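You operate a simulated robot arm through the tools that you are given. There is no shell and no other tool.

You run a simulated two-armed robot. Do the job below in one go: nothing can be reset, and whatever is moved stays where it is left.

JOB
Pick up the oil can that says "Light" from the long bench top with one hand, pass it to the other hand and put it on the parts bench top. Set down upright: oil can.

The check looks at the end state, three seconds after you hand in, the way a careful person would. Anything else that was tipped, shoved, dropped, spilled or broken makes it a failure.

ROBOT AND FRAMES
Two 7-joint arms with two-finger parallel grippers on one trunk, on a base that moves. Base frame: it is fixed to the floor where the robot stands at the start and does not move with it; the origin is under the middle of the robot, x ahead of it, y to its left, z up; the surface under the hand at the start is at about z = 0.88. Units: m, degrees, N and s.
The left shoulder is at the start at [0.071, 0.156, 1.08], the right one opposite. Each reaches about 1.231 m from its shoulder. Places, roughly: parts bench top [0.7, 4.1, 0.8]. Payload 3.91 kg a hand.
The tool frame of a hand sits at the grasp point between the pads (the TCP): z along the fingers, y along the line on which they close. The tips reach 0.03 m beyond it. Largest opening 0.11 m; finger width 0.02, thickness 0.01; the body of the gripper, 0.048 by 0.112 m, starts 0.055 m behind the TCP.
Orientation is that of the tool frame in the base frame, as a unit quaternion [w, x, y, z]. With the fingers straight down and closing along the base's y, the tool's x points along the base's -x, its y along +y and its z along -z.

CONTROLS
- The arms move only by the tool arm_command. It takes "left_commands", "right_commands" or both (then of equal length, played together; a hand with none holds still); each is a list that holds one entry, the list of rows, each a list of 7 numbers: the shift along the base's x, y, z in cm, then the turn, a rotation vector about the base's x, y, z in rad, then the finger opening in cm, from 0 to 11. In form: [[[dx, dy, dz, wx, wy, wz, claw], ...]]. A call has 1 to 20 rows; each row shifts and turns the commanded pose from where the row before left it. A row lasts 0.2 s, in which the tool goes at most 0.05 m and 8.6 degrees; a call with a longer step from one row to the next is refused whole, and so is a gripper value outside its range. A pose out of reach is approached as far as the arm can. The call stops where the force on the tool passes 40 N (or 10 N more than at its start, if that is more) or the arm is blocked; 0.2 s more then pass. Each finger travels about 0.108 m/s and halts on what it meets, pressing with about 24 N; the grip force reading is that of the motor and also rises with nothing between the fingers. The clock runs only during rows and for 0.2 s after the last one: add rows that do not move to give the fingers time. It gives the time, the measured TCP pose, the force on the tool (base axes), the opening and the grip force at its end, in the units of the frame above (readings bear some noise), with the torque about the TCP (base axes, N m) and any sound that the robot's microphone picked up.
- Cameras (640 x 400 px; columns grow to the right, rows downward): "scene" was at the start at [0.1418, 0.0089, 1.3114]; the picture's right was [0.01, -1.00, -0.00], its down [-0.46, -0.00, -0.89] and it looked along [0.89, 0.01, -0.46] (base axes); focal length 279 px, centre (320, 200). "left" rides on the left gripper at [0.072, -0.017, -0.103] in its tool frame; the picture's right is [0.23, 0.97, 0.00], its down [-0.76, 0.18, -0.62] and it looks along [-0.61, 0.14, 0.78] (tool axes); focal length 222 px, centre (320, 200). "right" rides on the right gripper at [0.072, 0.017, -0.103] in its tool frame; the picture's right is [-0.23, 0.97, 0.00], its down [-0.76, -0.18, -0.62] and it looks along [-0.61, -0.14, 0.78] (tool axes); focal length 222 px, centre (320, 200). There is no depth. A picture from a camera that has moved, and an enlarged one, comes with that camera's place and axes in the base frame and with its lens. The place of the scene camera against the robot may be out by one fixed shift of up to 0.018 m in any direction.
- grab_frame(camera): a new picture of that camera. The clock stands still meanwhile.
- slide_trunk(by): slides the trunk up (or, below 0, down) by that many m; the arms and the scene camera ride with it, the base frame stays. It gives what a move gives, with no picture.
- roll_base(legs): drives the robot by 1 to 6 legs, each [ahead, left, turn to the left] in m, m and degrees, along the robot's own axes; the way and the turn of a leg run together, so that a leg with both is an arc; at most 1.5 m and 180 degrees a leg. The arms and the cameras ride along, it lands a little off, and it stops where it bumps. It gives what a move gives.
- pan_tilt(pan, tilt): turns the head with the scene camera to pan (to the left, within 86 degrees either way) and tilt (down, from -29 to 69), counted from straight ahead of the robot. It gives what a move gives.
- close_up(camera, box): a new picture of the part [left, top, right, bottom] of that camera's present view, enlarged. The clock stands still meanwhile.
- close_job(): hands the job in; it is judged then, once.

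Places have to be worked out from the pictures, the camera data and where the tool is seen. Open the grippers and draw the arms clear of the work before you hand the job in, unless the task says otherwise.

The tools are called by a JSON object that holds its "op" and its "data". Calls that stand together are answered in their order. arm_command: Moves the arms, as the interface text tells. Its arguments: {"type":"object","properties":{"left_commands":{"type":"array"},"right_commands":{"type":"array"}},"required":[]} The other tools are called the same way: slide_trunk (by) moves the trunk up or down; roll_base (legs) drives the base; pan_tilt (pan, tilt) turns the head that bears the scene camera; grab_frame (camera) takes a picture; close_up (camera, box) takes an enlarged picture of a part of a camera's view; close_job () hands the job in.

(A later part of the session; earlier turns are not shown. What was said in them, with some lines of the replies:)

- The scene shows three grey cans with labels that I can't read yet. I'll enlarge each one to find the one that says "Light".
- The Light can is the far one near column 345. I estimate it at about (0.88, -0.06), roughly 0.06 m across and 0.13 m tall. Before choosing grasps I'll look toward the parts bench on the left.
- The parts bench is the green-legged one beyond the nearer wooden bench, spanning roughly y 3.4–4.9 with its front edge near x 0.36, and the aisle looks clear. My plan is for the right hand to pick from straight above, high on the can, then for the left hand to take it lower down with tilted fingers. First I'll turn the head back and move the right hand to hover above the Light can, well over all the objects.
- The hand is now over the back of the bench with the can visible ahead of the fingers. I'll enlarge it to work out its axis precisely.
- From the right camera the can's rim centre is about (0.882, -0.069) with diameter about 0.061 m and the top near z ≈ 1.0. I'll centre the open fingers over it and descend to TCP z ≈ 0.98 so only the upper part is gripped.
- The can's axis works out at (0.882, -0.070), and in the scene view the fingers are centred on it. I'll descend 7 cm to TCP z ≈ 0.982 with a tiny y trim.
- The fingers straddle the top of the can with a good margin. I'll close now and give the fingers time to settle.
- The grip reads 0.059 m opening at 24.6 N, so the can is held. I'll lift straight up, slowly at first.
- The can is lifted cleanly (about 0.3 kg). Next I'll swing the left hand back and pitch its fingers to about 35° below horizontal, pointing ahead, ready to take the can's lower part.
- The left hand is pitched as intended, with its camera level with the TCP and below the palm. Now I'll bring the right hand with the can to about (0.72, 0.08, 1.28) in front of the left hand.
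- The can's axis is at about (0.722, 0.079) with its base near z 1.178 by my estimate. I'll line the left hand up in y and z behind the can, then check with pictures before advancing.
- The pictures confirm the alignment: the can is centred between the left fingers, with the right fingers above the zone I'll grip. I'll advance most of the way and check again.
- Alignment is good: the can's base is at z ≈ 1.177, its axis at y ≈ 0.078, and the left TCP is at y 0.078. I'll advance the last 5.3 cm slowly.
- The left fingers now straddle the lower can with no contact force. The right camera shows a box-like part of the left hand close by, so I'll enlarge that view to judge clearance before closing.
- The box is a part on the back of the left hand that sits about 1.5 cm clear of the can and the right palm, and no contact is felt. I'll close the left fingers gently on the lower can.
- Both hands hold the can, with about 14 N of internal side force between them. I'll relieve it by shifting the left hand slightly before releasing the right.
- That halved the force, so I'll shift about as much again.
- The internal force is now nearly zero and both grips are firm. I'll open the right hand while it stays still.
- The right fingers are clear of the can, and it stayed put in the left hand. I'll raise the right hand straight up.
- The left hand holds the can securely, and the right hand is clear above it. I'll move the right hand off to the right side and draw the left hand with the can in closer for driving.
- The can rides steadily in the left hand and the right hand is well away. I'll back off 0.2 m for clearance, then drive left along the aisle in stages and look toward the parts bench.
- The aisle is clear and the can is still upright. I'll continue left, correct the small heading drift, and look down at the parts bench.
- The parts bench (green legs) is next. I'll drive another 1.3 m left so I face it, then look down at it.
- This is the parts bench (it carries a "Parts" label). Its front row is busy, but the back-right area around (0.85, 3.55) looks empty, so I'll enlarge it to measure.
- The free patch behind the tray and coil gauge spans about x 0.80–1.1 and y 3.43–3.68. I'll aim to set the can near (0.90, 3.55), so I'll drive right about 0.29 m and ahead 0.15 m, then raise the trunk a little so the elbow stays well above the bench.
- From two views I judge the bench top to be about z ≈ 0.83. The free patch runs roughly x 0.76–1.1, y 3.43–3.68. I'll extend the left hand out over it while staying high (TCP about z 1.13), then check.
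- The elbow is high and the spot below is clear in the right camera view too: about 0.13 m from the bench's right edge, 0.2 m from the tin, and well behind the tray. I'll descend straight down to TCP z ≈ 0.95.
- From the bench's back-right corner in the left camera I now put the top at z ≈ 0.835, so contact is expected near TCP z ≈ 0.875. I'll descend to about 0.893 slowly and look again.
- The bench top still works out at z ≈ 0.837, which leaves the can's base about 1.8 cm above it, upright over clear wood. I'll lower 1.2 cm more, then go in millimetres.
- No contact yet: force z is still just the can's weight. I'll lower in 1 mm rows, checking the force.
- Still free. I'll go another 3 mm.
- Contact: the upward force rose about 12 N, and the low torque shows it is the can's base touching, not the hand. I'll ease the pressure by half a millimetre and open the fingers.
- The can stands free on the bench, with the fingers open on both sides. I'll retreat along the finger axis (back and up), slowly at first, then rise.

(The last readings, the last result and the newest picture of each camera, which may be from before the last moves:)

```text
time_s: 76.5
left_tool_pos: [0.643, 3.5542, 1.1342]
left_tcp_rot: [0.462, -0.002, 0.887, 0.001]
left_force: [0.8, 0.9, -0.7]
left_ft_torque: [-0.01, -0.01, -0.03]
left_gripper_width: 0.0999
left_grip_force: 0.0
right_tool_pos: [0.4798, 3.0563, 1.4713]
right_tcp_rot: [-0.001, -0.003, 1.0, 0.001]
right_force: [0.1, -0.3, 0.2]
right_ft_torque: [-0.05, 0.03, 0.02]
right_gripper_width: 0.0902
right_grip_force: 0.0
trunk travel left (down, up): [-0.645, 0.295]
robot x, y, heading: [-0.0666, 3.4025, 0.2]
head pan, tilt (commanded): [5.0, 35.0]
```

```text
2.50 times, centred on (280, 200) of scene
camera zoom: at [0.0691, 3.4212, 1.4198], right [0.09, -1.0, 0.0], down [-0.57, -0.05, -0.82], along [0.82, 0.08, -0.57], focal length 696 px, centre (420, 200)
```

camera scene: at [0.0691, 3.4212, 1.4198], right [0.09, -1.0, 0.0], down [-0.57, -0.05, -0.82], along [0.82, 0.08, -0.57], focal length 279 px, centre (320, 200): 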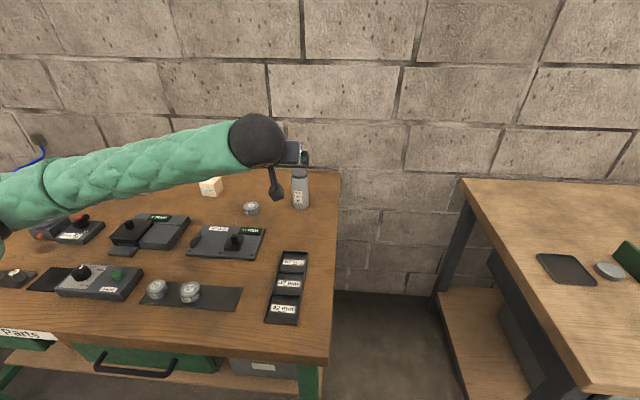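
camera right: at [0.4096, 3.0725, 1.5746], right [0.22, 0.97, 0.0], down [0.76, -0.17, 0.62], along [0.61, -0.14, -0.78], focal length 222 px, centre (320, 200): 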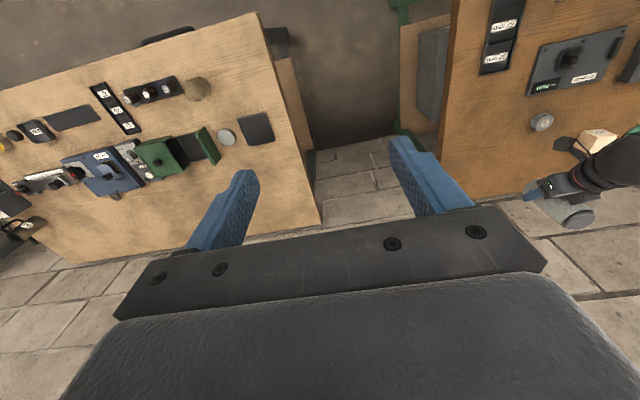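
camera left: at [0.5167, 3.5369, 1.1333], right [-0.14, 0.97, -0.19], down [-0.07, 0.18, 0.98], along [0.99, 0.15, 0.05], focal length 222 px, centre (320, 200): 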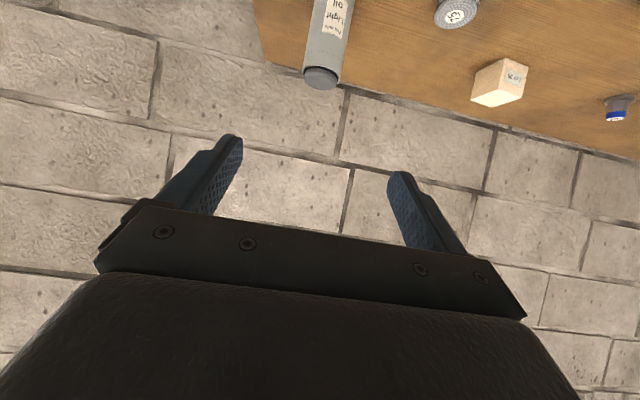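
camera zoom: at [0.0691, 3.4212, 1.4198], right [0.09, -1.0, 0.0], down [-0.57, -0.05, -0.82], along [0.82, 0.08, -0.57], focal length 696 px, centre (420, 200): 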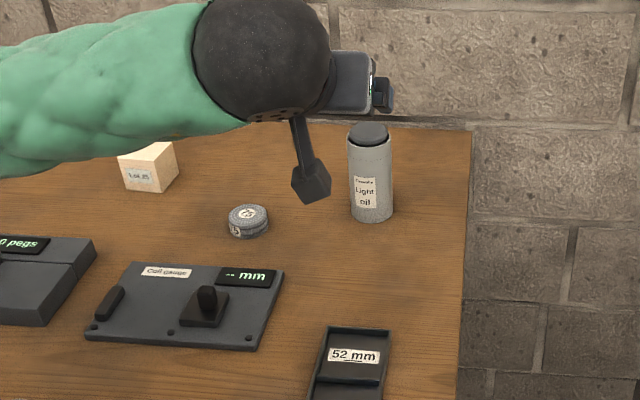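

The can stands upright alone on clear wood, with everything around it undisturbed. I'll draw the left arm further back and up with both grippers open.

{"op": "arm_command", "data": {"left_commands": [[[-2, 0, 3, 0, 0, 0, 11], [-2, 0, 3, 0, 0, 0, 11], [-2, 0, 3, 0, 0, 0, 11], [-2, 0, 3, 0, 0, 0, 11], [-2, 0, 3, 0, 0, 0, 11], [-2, 0, 3, 0, 0, 0, 11], [-2, 0, 3, 0, 0, 0, 11], [-2, 0, 3, 0, 0, 0, 11], [0, 0, 0, 0, 0, 0, 11], [0, 0, 0, 0, 0, 0, 11]]], "right_commands": [[[0, 0, 0, 0, 0, 0, 11], [0, 0, 0, 0, 0, 0, 11], [0, 0, 0, 0, 0, 0, 11], [0, 0, 0, 0, 0, 0, 11], [0, 0, 0, 0, 0, 0, 11], [0, 0, 0, 0, 0, 0, 11], [0, 0, 0, 0, 0, 0, 11], [0, 0, 0, 0, 0, 0, 11], [0, 0, 0, 0, 0, 0, 11], [0, 0, 0, 0, 0, 0, 11]]]}}

{"op": "roll_base", "data": {"legs": [[-0.15, 0, 0]]}}

{"op": "grab_frame", "data": {"camera": "scene"}}

{"op": "close_up", "data": {"camera": "scene", "box": [210, 120, 370, 240]}}

```text
time_s: 78.7
left_tool_pos: [0.483, 3.5563, 1.3764]
left_tcp_rot: [0.462, -0.002, 0.887, 0.001]
left_force: [0.0, 0.2, -0.1]
left_ft_torque: [0.01, 0.03, 0.01]
left_gripper_width: 0.1097
left_grip_force: 0.1
right_tool_pos: [0.4799, 3.0575, 1.4729]
right_tcp_rot: [0.0, -0.003, 1.0, 0.0]
right_force: [0.1, -0.2, -1.2]
right_ft_torque: [0.0, 0.01, 0.0]
right_gripper_width: 0.1097
right_grip_force: 0.0
trunk travel left (down, up): [-0.645, 0.295]
robot x, y, heading: [-0.0671, 3.404, 0.4]
head pan, tilt (commanded): [5.0, 35.0]
```

```text
time_s: 80.0
left_tool_pos: [0.3329, 3.5549, 1.3756]
left_tcp_rot: [0.462, -0.002, 0.887, 0.002]
left_force: [-0.4, -0.1, -0.1]
left_ft_torque: [-0.01, -0.03, -0.02]
left_gripper_width: 0.1102
left_grip_force: 0.2
right_tool_pos: [0.3271, 3.0547, 1.473]
right_tcp_rot: [0.0, -0.002, 1.0, 0.0]
right_force: [-0.3, -0.9, 0.1]
right_ft_torque: [0.01, -0.01, -0.01]
right_gripper_width: 0.11
right_grip_force: 0.1
trunk travel left (down, up): [-0.645, 0.295]
robot x, y, heading: [-0.2195, 3.4028, 0.3]
head pan, tilt (commanded): [5.0, 35.0]
```

```text
taken
camera scene: at [-0.0836, 3.42, 1.4198], right [0.09, -1.0, 0.0], down [-0.57, -0.05, -0.82], along [0.82, 0.07, -0.57], focal length 279 px, centre (320, 200)
```

scene: 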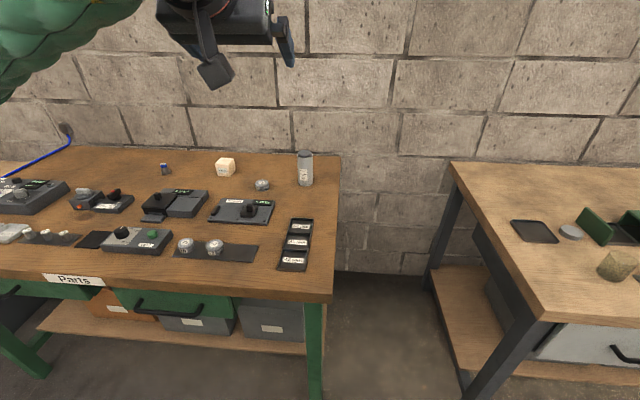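

```text
3.33 times, centred on (290, 180) of scene
camera zoom: at [-0.0836, 3.42, 1.4198], right [0.09, -1.0, 0.0], down [-0.57, -0.05, -0.82], along [0.82, 0.07, -0.57], focal length 929 px, centre (420, 267)
```

zoom: 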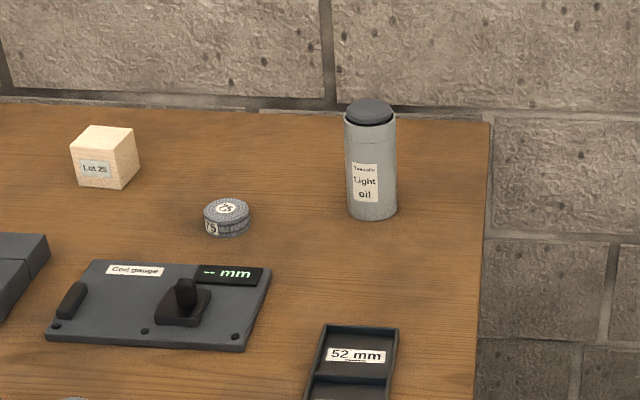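

The Light oil can stands upright on the parts bench, nothing else there has moved, both grippers are open and the arms are well clear. I'm handing the job in.

{"op": "close_job", "data": {}}

```text
The job is handed in.
```

The "Light" oil can is standing upright on the parts bench top, and I've handed the job in.

- **Pick:** The right hand lifted it from the long bench from above.
- **Pass:** The left hand took it lower down, in mid-air, before the right hand let go.
- **Set down:** It stands in the clear patch at the back right of the parts bench, about 0.13 m in from the right edge. The nearest things, the round tin, the coil gauge and the tray, were not touched.

The last picture shows the can upright and the things around it where they were. I saw nothing shoved or tipped on the long bench while I was there. I did not go back for a last look at it after driving off. Both grippers are open, and the arms and base are drawn back from the bench.
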